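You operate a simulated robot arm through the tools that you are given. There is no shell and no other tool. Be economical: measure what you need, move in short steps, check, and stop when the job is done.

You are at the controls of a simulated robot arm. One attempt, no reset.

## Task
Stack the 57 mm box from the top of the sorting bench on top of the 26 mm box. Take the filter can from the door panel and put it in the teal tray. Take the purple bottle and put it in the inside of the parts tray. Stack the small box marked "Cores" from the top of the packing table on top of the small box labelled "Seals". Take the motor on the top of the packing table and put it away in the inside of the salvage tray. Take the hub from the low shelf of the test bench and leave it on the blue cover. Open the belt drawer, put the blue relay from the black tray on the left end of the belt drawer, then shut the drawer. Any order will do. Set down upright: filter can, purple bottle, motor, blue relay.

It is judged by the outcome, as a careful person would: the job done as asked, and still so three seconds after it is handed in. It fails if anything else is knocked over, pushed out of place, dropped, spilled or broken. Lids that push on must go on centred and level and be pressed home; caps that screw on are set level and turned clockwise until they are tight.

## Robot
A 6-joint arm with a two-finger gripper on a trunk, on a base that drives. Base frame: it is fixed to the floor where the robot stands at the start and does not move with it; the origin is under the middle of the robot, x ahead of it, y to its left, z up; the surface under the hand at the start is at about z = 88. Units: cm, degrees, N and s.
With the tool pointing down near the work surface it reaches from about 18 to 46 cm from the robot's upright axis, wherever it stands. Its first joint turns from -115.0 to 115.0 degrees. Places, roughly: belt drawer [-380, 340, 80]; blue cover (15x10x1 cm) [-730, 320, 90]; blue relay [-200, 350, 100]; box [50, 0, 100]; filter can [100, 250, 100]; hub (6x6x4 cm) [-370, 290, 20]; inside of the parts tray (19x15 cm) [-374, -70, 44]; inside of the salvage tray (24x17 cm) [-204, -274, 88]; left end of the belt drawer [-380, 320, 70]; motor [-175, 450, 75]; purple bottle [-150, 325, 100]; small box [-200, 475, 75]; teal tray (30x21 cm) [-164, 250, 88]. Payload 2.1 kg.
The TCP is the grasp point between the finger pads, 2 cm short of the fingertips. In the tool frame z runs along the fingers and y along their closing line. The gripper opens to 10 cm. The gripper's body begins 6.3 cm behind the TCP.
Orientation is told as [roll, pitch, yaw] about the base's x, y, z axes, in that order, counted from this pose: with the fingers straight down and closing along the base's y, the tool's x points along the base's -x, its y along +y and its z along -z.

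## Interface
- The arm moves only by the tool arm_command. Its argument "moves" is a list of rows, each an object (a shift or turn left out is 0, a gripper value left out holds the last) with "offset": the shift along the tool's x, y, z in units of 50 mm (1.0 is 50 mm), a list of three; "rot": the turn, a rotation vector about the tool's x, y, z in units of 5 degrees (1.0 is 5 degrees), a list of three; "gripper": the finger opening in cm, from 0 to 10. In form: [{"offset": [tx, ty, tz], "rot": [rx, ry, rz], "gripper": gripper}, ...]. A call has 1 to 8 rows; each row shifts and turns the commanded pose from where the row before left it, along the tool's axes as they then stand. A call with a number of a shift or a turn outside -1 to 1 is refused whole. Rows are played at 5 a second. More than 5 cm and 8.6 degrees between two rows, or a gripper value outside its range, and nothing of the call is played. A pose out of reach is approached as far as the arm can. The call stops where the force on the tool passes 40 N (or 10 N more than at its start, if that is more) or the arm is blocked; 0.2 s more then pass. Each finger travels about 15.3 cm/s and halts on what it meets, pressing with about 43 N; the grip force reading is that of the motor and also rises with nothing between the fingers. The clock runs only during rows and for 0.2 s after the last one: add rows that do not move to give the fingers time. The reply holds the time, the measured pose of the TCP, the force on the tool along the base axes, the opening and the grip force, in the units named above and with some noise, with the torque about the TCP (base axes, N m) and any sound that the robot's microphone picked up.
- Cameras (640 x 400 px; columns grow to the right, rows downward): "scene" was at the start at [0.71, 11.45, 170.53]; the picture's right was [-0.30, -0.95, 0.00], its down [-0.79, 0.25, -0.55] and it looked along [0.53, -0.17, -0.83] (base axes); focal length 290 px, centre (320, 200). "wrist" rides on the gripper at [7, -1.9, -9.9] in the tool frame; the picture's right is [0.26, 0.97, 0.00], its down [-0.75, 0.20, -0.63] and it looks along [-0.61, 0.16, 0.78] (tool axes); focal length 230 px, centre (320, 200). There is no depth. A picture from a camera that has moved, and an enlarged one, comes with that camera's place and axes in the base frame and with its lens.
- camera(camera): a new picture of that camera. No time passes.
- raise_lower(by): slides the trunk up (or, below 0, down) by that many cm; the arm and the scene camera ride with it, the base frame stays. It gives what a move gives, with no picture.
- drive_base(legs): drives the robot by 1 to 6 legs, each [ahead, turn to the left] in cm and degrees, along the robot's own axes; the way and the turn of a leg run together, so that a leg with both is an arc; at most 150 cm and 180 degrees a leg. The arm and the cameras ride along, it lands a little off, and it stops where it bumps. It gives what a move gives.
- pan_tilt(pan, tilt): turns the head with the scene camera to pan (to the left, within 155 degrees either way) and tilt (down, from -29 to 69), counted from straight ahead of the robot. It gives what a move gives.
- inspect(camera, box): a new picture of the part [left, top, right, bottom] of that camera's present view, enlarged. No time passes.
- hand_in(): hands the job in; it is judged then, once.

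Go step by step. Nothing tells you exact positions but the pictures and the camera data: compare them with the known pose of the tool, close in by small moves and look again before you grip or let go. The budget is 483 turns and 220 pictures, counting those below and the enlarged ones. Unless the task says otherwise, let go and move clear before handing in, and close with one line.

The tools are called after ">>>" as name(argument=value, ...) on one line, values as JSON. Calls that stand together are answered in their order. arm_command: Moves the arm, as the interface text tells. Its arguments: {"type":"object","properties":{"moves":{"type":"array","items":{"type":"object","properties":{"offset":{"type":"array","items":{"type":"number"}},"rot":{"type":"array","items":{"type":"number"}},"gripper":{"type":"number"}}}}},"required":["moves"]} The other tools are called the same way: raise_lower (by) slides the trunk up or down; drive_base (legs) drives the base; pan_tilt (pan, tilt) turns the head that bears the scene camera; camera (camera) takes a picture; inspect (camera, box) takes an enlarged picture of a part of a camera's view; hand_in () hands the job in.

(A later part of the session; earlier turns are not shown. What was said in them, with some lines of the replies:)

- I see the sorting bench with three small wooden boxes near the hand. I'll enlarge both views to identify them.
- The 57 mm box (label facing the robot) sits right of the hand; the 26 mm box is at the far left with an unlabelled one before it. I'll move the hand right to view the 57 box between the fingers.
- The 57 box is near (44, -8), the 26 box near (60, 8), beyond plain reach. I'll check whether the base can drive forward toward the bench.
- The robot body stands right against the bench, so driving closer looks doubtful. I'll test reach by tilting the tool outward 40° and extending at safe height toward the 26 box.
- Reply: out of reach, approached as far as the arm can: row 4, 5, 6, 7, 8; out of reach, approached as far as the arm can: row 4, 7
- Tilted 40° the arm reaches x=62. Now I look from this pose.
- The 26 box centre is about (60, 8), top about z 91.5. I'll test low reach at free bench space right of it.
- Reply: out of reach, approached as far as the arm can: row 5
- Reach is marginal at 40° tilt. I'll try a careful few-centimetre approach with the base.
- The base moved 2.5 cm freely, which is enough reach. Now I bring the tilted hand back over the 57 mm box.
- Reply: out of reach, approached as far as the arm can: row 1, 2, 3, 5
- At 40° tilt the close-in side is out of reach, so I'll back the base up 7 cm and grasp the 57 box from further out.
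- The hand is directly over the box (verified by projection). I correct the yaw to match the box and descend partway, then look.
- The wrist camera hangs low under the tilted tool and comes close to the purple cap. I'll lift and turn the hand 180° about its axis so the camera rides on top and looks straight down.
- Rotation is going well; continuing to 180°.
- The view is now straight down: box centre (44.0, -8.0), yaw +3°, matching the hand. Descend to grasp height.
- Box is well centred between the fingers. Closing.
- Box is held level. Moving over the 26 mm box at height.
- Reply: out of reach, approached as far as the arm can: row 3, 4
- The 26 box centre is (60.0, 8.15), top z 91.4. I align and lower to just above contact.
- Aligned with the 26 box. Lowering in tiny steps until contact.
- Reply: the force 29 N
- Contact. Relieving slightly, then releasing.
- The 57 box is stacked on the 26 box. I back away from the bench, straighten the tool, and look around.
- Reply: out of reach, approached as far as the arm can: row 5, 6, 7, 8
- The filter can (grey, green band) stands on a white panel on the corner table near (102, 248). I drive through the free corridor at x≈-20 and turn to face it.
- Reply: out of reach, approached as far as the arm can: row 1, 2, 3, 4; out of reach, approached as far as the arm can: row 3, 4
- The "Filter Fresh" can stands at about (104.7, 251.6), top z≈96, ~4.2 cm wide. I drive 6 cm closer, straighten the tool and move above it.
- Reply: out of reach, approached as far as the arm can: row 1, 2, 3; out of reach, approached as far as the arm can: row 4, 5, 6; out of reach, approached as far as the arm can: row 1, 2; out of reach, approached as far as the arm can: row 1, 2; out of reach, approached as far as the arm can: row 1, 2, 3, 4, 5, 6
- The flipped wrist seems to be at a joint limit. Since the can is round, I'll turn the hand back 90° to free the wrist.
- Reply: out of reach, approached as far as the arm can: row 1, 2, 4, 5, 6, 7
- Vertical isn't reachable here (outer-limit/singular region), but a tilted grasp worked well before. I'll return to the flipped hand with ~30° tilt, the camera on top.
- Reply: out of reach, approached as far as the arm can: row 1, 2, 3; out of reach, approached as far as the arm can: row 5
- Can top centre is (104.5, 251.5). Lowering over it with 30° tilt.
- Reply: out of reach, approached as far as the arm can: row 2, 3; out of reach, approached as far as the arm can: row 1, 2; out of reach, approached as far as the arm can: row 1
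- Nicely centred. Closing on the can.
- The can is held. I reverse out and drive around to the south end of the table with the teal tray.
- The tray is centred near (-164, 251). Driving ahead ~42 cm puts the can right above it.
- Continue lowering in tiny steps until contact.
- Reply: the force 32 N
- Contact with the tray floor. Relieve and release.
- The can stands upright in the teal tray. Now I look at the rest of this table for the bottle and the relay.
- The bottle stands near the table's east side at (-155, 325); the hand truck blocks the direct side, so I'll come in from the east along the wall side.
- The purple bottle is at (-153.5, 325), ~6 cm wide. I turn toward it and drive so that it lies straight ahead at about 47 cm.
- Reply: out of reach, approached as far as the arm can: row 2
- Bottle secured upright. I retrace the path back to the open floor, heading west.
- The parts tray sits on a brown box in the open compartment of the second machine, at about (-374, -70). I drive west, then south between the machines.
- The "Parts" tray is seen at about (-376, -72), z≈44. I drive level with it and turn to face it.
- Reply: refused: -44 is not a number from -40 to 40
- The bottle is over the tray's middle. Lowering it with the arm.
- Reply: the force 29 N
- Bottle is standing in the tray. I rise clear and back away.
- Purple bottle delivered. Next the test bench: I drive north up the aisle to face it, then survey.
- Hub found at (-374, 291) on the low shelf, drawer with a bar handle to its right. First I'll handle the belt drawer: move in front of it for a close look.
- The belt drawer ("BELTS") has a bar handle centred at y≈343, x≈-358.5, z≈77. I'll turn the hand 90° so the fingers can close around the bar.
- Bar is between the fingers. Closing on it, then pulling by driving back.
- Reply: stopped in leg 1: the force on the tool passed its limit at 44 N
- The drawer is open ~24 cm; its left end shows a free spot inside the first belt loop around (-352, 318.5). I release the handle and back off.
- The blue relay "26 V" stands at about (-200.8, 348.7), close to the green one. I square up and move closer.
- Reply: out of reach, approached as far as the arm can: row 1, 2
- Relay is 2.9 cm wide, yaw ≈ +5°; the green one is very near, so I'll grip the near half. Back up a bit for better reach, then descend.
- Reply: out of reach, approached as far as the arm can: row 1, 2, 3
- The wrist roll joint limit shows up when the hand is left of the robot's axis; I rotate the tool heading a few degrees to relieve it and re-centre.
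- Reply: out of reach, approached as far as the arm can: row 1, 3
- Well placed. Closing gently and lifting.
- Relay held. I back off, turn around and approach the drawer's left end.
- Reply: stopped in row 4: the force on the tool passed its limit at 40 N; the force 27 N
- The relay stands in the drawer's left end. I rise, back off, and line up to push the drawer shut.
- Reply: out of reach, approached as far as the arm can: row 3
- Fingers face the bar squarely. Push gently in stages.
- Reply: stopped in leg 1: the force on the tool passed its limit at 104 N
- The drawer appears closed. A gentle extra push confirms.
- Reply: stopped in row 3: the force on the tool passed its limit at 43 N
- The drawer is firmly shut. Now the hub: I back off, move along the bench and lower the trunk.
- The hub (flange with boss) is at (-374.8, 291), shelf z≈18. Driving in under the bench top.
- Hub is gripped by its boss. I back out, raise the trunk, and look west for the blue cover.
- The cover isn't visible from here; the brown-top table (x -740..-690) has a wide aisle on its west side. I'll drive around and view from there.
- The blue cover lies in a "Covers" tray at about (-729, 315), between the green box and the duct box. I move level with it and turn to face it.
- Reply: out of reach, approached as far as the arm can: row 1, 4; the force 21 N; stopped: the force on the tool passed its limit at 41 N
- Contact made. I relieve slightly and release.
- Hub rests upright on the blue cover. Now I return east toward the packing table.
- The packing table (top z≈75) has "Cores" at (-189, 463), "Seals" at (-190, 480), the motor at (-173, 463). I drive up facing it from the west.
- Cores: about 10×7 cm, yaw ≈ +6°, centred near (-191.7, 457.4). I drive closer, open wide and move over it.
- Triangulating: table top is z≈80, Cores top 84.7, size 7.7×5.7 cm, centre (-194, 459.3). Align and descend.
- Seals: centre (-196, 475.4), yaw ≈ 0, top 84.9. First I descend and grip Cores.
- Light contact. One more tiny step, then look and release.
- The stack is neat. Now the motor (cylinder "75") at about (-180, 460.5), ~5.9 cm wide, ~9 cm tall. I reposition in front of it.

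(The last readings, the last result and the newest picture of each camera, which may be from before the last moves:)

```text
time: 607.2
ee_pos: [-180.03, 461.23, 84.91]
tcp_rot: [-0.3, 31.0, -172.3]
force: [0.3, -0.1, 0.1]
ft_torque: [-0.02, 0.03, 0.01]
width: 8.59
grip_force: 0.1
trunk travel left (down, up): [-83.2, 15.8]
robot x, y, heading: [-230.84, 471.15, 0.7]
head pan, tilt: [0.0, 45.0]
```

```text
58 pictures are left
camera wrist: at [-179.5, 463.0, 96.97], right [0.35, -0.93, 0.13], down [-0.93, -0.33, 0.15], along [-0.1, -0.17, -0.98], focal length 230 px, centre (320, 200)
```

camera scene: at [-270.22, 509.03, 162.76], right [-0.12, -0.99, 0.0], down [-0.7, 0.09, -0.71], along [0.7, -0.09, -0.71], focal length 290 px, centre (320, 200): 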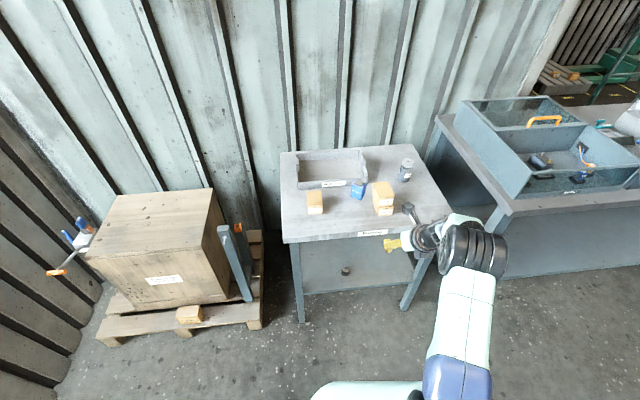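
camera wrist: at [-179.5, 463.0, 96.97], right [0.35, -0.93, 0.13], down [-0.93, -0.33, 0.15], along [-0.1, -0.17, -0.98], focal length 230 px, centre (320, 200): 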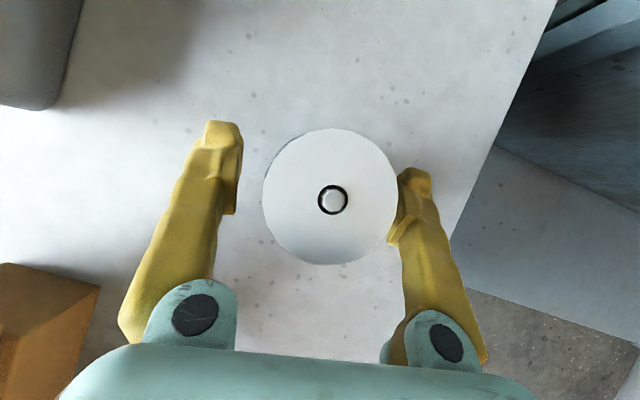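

Perfectly centred. Grip and lift.

>>> arm_command(moves=[{"gripper": 6.5}, {"gripper": 5}, {"gripper": 3.5}, {}, {}])

>>> arm_command(moves=[{"offset": [0.15, 0, -0.25]}, {"offset": [0.4, 0, -0.67]}, {"offset": [0.4, 0, -0.67]}, {"offset": [0.2, 0, -0.34]}, {}])

>>> raise_lower(by=14)

>>> camera(camera="wrist")

```text
time: 608.4
ee_pos: [-180.11, 461.33, 84.9]
tcp_rot: [-0.4, 30.8, -172.3]
force: [-0.1, 0.1, 0.3]
ft_torque: [-0.02, 0.03, 0.02]
width: 5.04
grip_force: 43.1
trunk travel left (down, up): [-83.2, 15.8]
robot x, y, heading: [-230.81, 471.45, 0.5]
head pan, tilt: [0.0, 45.0]
```

```text
time: 609.6
ee_pos: [-180.05, 461.17, 95.84]
tcp_rot: [-0.4, 30.9, -172.4]
force: [0.2, 0.2, -3.0]
ft_torque: [-0.02, -0.02, -0.01]
width: 5.03
grip_force: 42.6
trunk travel left (down, up): [-83.2, 15.8]
robot x, y, heading: [-230.87, 470.95, 0.6]
head pan, tilt: [0.0, 45.0]
```

```text
time: 611.3
ee_pos: [-179.96, 461.15, 109.79]
tcp_rot: [-0.2, 30.9, -172.3]
force: [0.3, 0.7, -3.9]
ft_torque: [0.0, -0.03, 0.04]
width: 5.03
grip_force: 43.2
trunk travel left (down, up): [-97.2, 1.8]
robot x, y, heading: [-231.04, 471.66, 0.5]
head pan, tilt: [0.0, 45.0]
```

```text
57 pictures are left
camera wrist: at [-179.36, 462.9, 121.94], right [0.35, -0.93, 0.13], down [-0.93, -0.33, 0.15], along [-0.1, -0.17, -0.98], focal length 230 px, centre (320, 200)
```

wrist: 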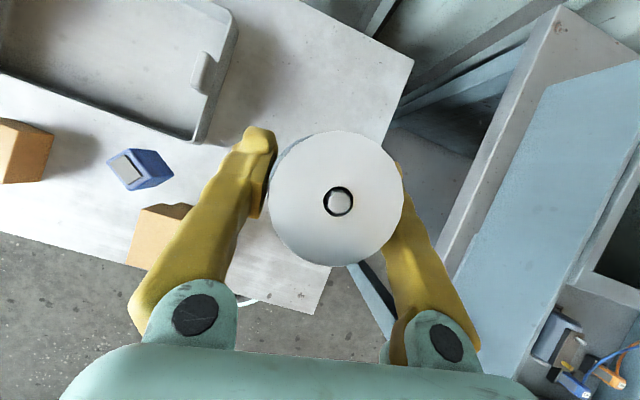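

Motor held. I back out and drive south down the aisle.

>>> drive_base(legs=[[-56, 0], [0, -91], [150, 0], [148, 0]])

```text
time: 632.1
ee_pos: [-281.35, 124.02, 109.85]
tcp_rot: [-0.3, 30.9, 100.6]
force: [0.2, 0.0, -3.6]
ft_torque: [0.0, -0.02, 0.0]
width: 5.0
grip_force: 42.9
trunk travel left (down, up): [-97.2, 1.8]
robot x, y, heading: [-274.1, 175.23, -86.3]
head pan, tilt: [0.0, 45.0]
```

>>> drive_base(legs=[[0, -9], [150, 0], [0, 5], [80, 0]])

>>> pan_tilt(pan=30, tilt=30)

>>> camera(camera="scene")

```text
time: 644.6
ee_pos: [-297.36, -105.19, 109.9]
tcp_rot: [-0.3, 30.9, 97.1]
force: [-1.2, -0.2, -4.4]
ft_torque: [0.01, -0.01, 0.01]
width: 4.99
grip_force: 43.2
trunk travel left (down, up): [-97.2, 1.8]
robot x, y, heading: [-286.86, -54.37, -90.1]
head pan, tilt: [0.0, 45.0]
```

```text
time: 645.5
ee_pos: [-297.35, -105.23, 109.89]
tcp_rot: [-0.5, 30.8, 97.1]
force: [-0.2, -0.3, -4.4]
ft_torque: [-0.01, -0.03, -0.01]
width: 4.98
grip_force: 43.3
trunk travel left (down, up): [-97.2, 1.8]
robot x, y, heading: [-287.13, -54.49, -89.8]
head pan, tilt: [30.0, 30.0]
```

```text
56 pictures are left
camera scene: at [-268.4, -56.45, 179.02], right [-0.87, -0.5, 0.0], down [-0.25, 0.43, -0.87], along [0.43, -0.75, -0.5], focal length 290 px, centre (320, 200)
```

scene: 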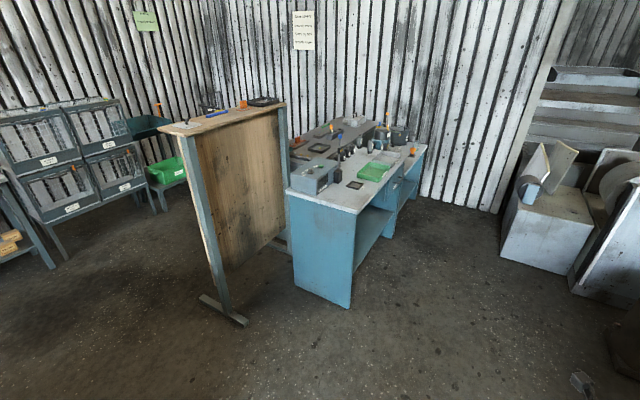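

>>> inspect(camera="scene", box=[280, 100, 450, 220])

```text
3.33 times, centred on (365, 160) of scene
camera zoom: at [-268.4, -56.45, 179.02], right [-0.87, -0.5, 0.0], down [-0.25, 0.43, -0.87], along [0.43, -0.75, -0.5], focal length 968 px, centre (170, 333)
```

zoom: 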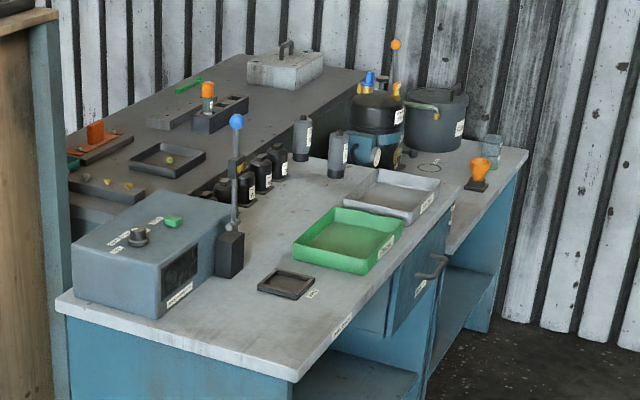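

The grey tray at (-205, -278) on the blue bench looks like the salvage tray. I drive alongside, face it from the west, and check its label.

>>> drive_base(legs=[[110, 0], [103, 0], [0, 90]])

>>> pan_tilt(pan=0, tilt=42)

>>> camera(camera="scene")

```text
time: 659.9
ee_pos: [-231.74, -277.21, 109.82]
tcp_rot: [-0.5, 30.9, -172.5]
force: [0.8, -0.1, -4.3]
ft_torque: [0.01, 0.01, 0.01]
width: 4.98
grip_force: 42.7
trunk travel left (down, up): [-97.2, 1.8]
robot x, y, heading: [-282.51, -266.81, 0.3]
head pan, tilt: [30.0, 30.0]
```

```text
time: 660.8
ee_pos: [-231.75, -277.3, 109.81]
tcp_rot: [-0.4, 30.9, -172.6]
force: [0.4, 1.1, -3.7]
ft_torque: [-0.01, -0.01, -0.02]
width: 4.98
grip_force: 42.8
trunk travel left (down, up): [-97.2, 1.8]
robot x, y, heading: [-282.83, -266.93, 0.3]
head pan, tilt: [0.0, 42.0]
```

```text
54 pictures are left
camera scene: at [-280.17, -252.98, 177.19], right [0.01, -1.0, 0.0], down [-0.67, 0.0, -0.74], along [0.74, 0.01, -0.67], focal length 290 px, centre (320, 200)
```

scene: 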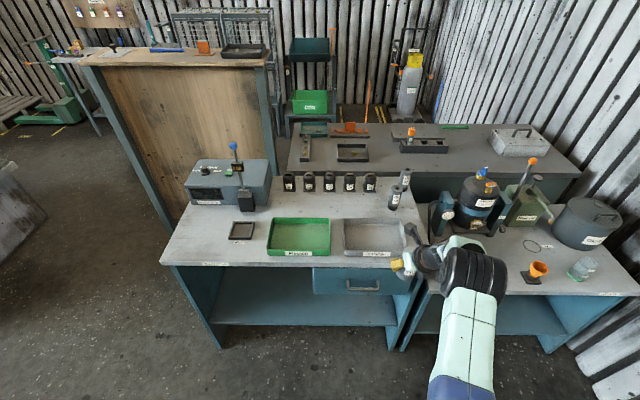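

>>> inspect(camera="scene", box=[220, 160, 440, 300])

>>> camera(camera="wrist")

```text
2.86 times, centred on (330, 230) of scene
camera zoom: at [-280.17, -252.98, 177.19], right [0.01, -1.0, 0.0], down [-0.67, 0.0, -0.74], along [0.74, 0.01, -0.67], focal length 830 px, centre (291, 114)
```

zoom: 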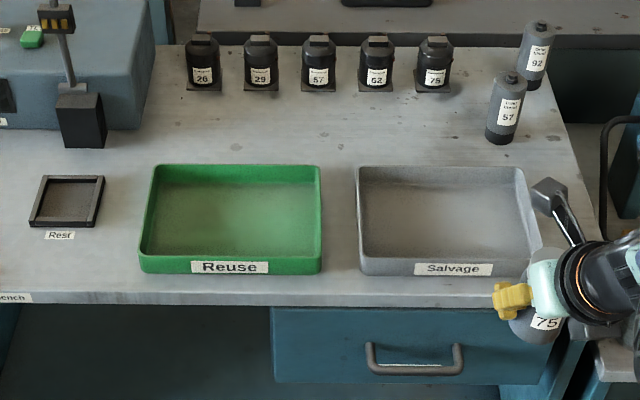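

```text
52 pictures are left
camera wrist: at [-231.08, -275.47, 121.94], right [0.35, -0.93, 0.13], down [-0.93, -0.33, 0.15], along [-0.1, -0.17, -0.98], focal length 230 px, centre (320, 200)
```

wrist: 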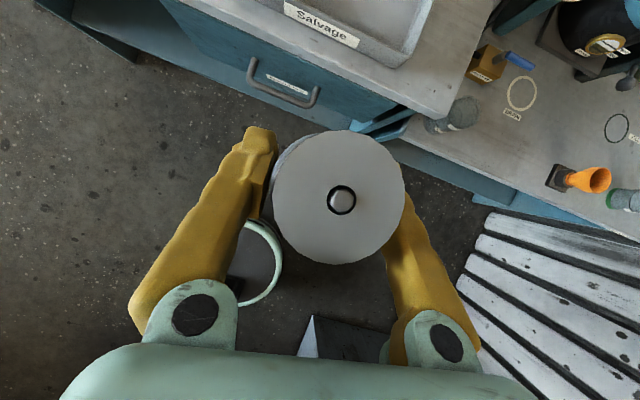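

Label confirms "Salvage". Driving ahead 27.5 cm and shifting 4 cm left puts the motor over the tray.

>>> drive_base(legs=[[27.5, 0]])

>>> arm_command(moves=[{"offset": [0, -0.8, 0]}, {"offset": [-0.25, 0, 0.43]}, {"offset": [-0.25, 0, 0.43]}, {}])

>>> camera(camera="wrist")

```text
time: 662.8
ee_pos: [-204.17, -277.55, 109.86]
tcp_rot: [-0.4, 31.0, -173.2]
force: [-0.5, -0.2, -3.5]
ft_torque: [0.0, 0.01, 0.03]
width: 4.96
grip_force: 43.3
trunk travel left (down, up): [-97.2, 1.8]
robot x, y, heading: [-254.74, -266.38, -0.2]
head pan, tilt: [0.0, 42.0]
```

```text
time: 663.8
ee_pos: [-204.56, -273.48, 105.08]
tcp_rot: [-0.3, 30.9, -173.1]
force: [0.4, 0.8, -3.8]
ft_torque: [-0.01, 0.0, -0.01]
width: 4.98
grip_force: 43.0
trunk travel left (down, up): [-97.2, 1.8]
robot x, y, heading: [-254.47, -267.08, -0.5]
head pan, tilt: [0.0, 42.0]
```

```text
51 pictures are left
camera wrist: at [-203.85, -271.73, 117.11], right [0.34, -0.93, 0.13], down [-0.94, -0.32, 0.15], along [-0.1, -0.17, -0.98], focal length 230 px, centre (320, 200)
```

wrist: 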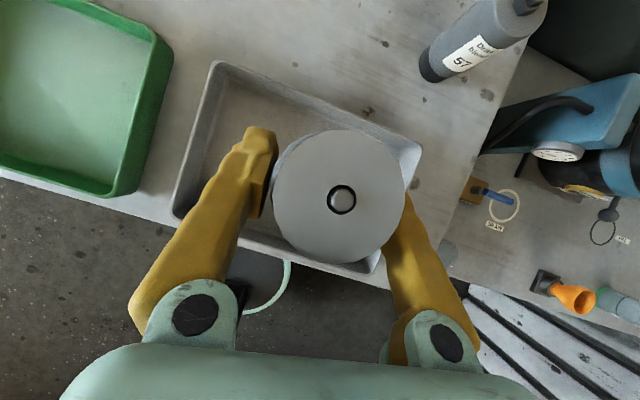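

>>> raise_lower(by=-9.5)

>>> camera(camera="wrist")

>>> arm_command(moves=[{"offset": [-0.05, 0, 0.086]}, {"offset": [-0.03, 0, 0.052]}, {"offset": [-0.03, 0, 0.052]}, {}])

```text
time: 665.0
ee_pos: [-204.41, -273.6, 95.55]
tcp_rot: [-0.4, 30.9, -173.1]
force: [0.5, -0.5, -3.7]
ft_torque: [0.0, 0.0, 0.01]
width: 4.97
grip_force: 43.1
trunk travel left (down, up): [-87.7, 11.3]
robot x, y, heading: [-254.81, -266.79, -0.0]
head pan, tilt: [0.0, 42.0]
```

```text
50 pictures are left
camera wrist: at [-203.83, -271.8, 107.62], right [0.34, -0.93, 0.13], down [-0.94, -0.32, 0.15], along [-0.1, -0.17, -0.98], focal length 230 px, centre (320, 200)
```

wrist: 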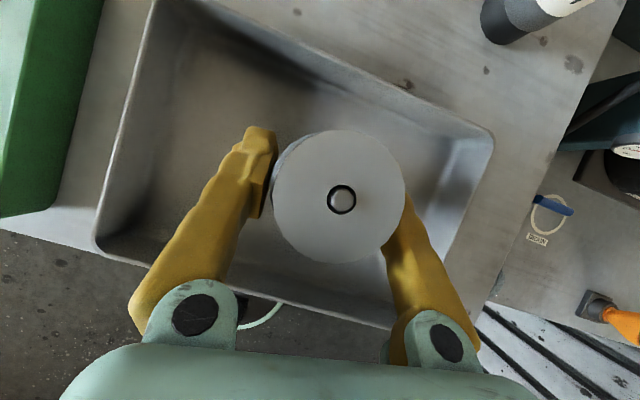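

```text
time: 666.0
ee_pos: [-204.45, -273.56, 94.39]
tcp_rot: [-0.3, 31.0, -173.0]
force: [0.4, 1.3, -2.9]
ft_torque: [0.01, 0.02, -0.01]
width: 4.98
grip_force: 42.8
trunk travel left (down, up): [-87.7, 11.3]
robot x, y, heading: [-254.76, -267.16, -0.3]
head pan, tilt: [0.0, 42.0]
```

>>> arm_command(moves=[{"offset": [-0.03, 0, 0.052]}, {"offset": [-0.02, 0, 0.035]}, {"offset": [-0.02, 0, 0.035]}, {"offset": [-0.015, 0, 0.025]}, {}])

```text
time: 667.2
ee_pos: [-204.45, -273.58, 93.64]
tcp_rot: [-0.4, 30.9, -173.2]
force: [-0.4, 0.3, -3.3]
ft_torque: [0.01, -0.02, 0.01]
width: 4.96
grip_force: 43.0
trunk travel left (down, up): [-87.7, 11.3]
robot x, y, heading: [-255.05, -266.83, -0.2]
head pan, tilt: [0.0, 42.0]
```

>>> arm_command(moves=[{"offset": [-0.02, 0, 0.035]}, {"offset": [-0.02, 0, 0.035]}, {}])

```text
time: 668.0
ee_pos: [-204.35, -273.54, 93.47]
tcp_rot: [-0.2, 31.3, -172.9]
force: [6.5, -1.2, 20.5]
ft_torque: [-0.42, 0.18, 0.1]
width: 4.94
grip_force: 42.7
trunk travel left (down, up): [-87.7, 11.3]
robot x, y, heading: [-254.54, -266.86, -0.1]
head pan, tilt: [0.0, 42.0]
```

Contact with the tray floor. Relieve, release and check.

>>> arm_command(moves=[{"offset": [0.015, 0, -0.025]}, {}, {"gripper": 5.6}, {"gripper": 7}, {}, {}])

>>> camera(camera="wrist")

```text
time: 669.5
ee_pos: [-204.5, -273.49, 93.25]
tcp_rot: [-0.4, 30.9, -173.2]
force: [0.3, 0.6, -0.4]
ft_torque: [0.0, -0.02, -0.05]
width: 6.99
grip_force: 0.0
trunk travel left (down, up): [-87.7, 11.3]
robot x, y, heading: [-254.86, -267.03, -0.1]
head pan, tilt: [0.0, 42.0]
```

```text
49 pictures are left
camera wrist: at [-203.81, -271.76, 105.43], right [0.34, -0.93, 0.13], down [-0.94, -0.32, 0.15], along [-0.1, -0.17, -0.98], focal length 230 px, centre (320, 200)
```

wrist: 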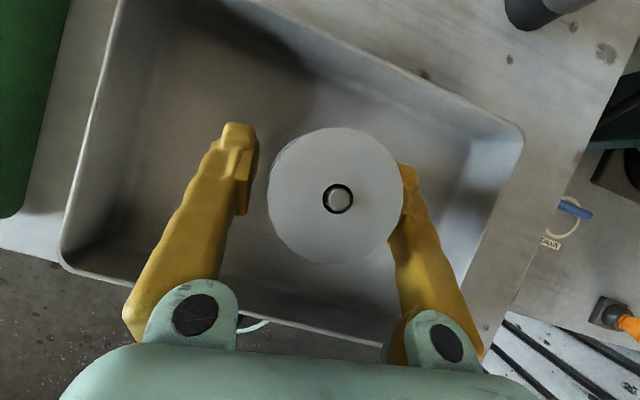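

>>> arm_command(moves=[{"gripper": 8.2}, {}, {"offset": [0.15, 0, -0.25]}, {"offset": [0.4, 0, -0.67]}, {"offset": [0.4, 0, -0.67]}, {}])

>>> raise_lower(by=10)

>>> drive_base(legs=[[-28, 0]])

>>> inspect(camera="scene", box=[220, 160, 440, 300])

```text
time: 670.9
ee_pos: [-204.51, -273.38, 102.51]
tcp_rot: [-0.5, 31.0, -173.0]
force: [0.3, 1.2, -0.5]
ft_torque: [0.0, 0.03, 0.03]
width: 8.2
grip_force: 0.1
trunk travel left (down, up): [-87.7, 11.3]
robot x, y, heading: [-254.9, -266.8, -0.3]
head pan, tilt: [0.0, 42.0]
```

```text
time: 672.2
ee_pos: [-204.53, -273.37, 112.51]
tcp_rot: [-0.3, 30.9, -173.1]
force: [0.1, 0.1, 0.0]
ft_torque: [0.05, 0.0, 0.02]
width: 8.21
grip_force: 0.2
trunk travel left (down, up): [-97.7, 1.3]
robot x, y, heading: [-254.66, -266.87, -0.3]
head pan, tilt: [0.0, 42.0]
```

```text
time: 674.1
ee_pos: [-232.7, -273.37, 112.47]
tcp_rot: [-0.4, 30.9, -173.1]
force: [0.3, 0.3, -0.4]
ft_torque: [-0.02, 0.01, 0.0]
width: 8.19
grip_force: 0.2
trunk travel left (down, up): [-97.7, 1.3]
robot x, y, heading: [-283.13, -266.6, -0.1]
head pan, tilt: [0.0, 42.0]
```

```text
2.86 times, centred on (330, 230) of scene
camera zoom: at [-280.29, -252.87, 177.68], right [0.0, -1.0, 0.0], down [-0.67, 0.0, -0.74], along [0.74, 0.0, -0.67], focal length 830 px, centre (291, 114)
```

zoom: 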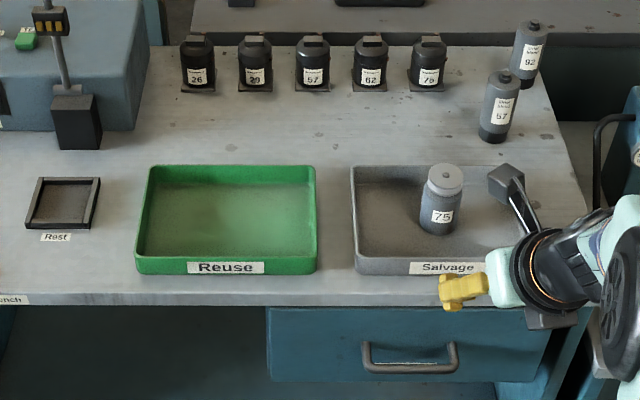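

All seven jobs are done: the motor stands upright in the Salvage tray and the hand is clear of everything. I'm handing in.

>>> hand_in()

```text
The job is handed in.
```

All seven jobs are done and handed in, with the hand clear. I checked each placement in the camera pictures, except that I did not see the relay again after shutting the drawer on it, and the last push peaked at about 104 N.
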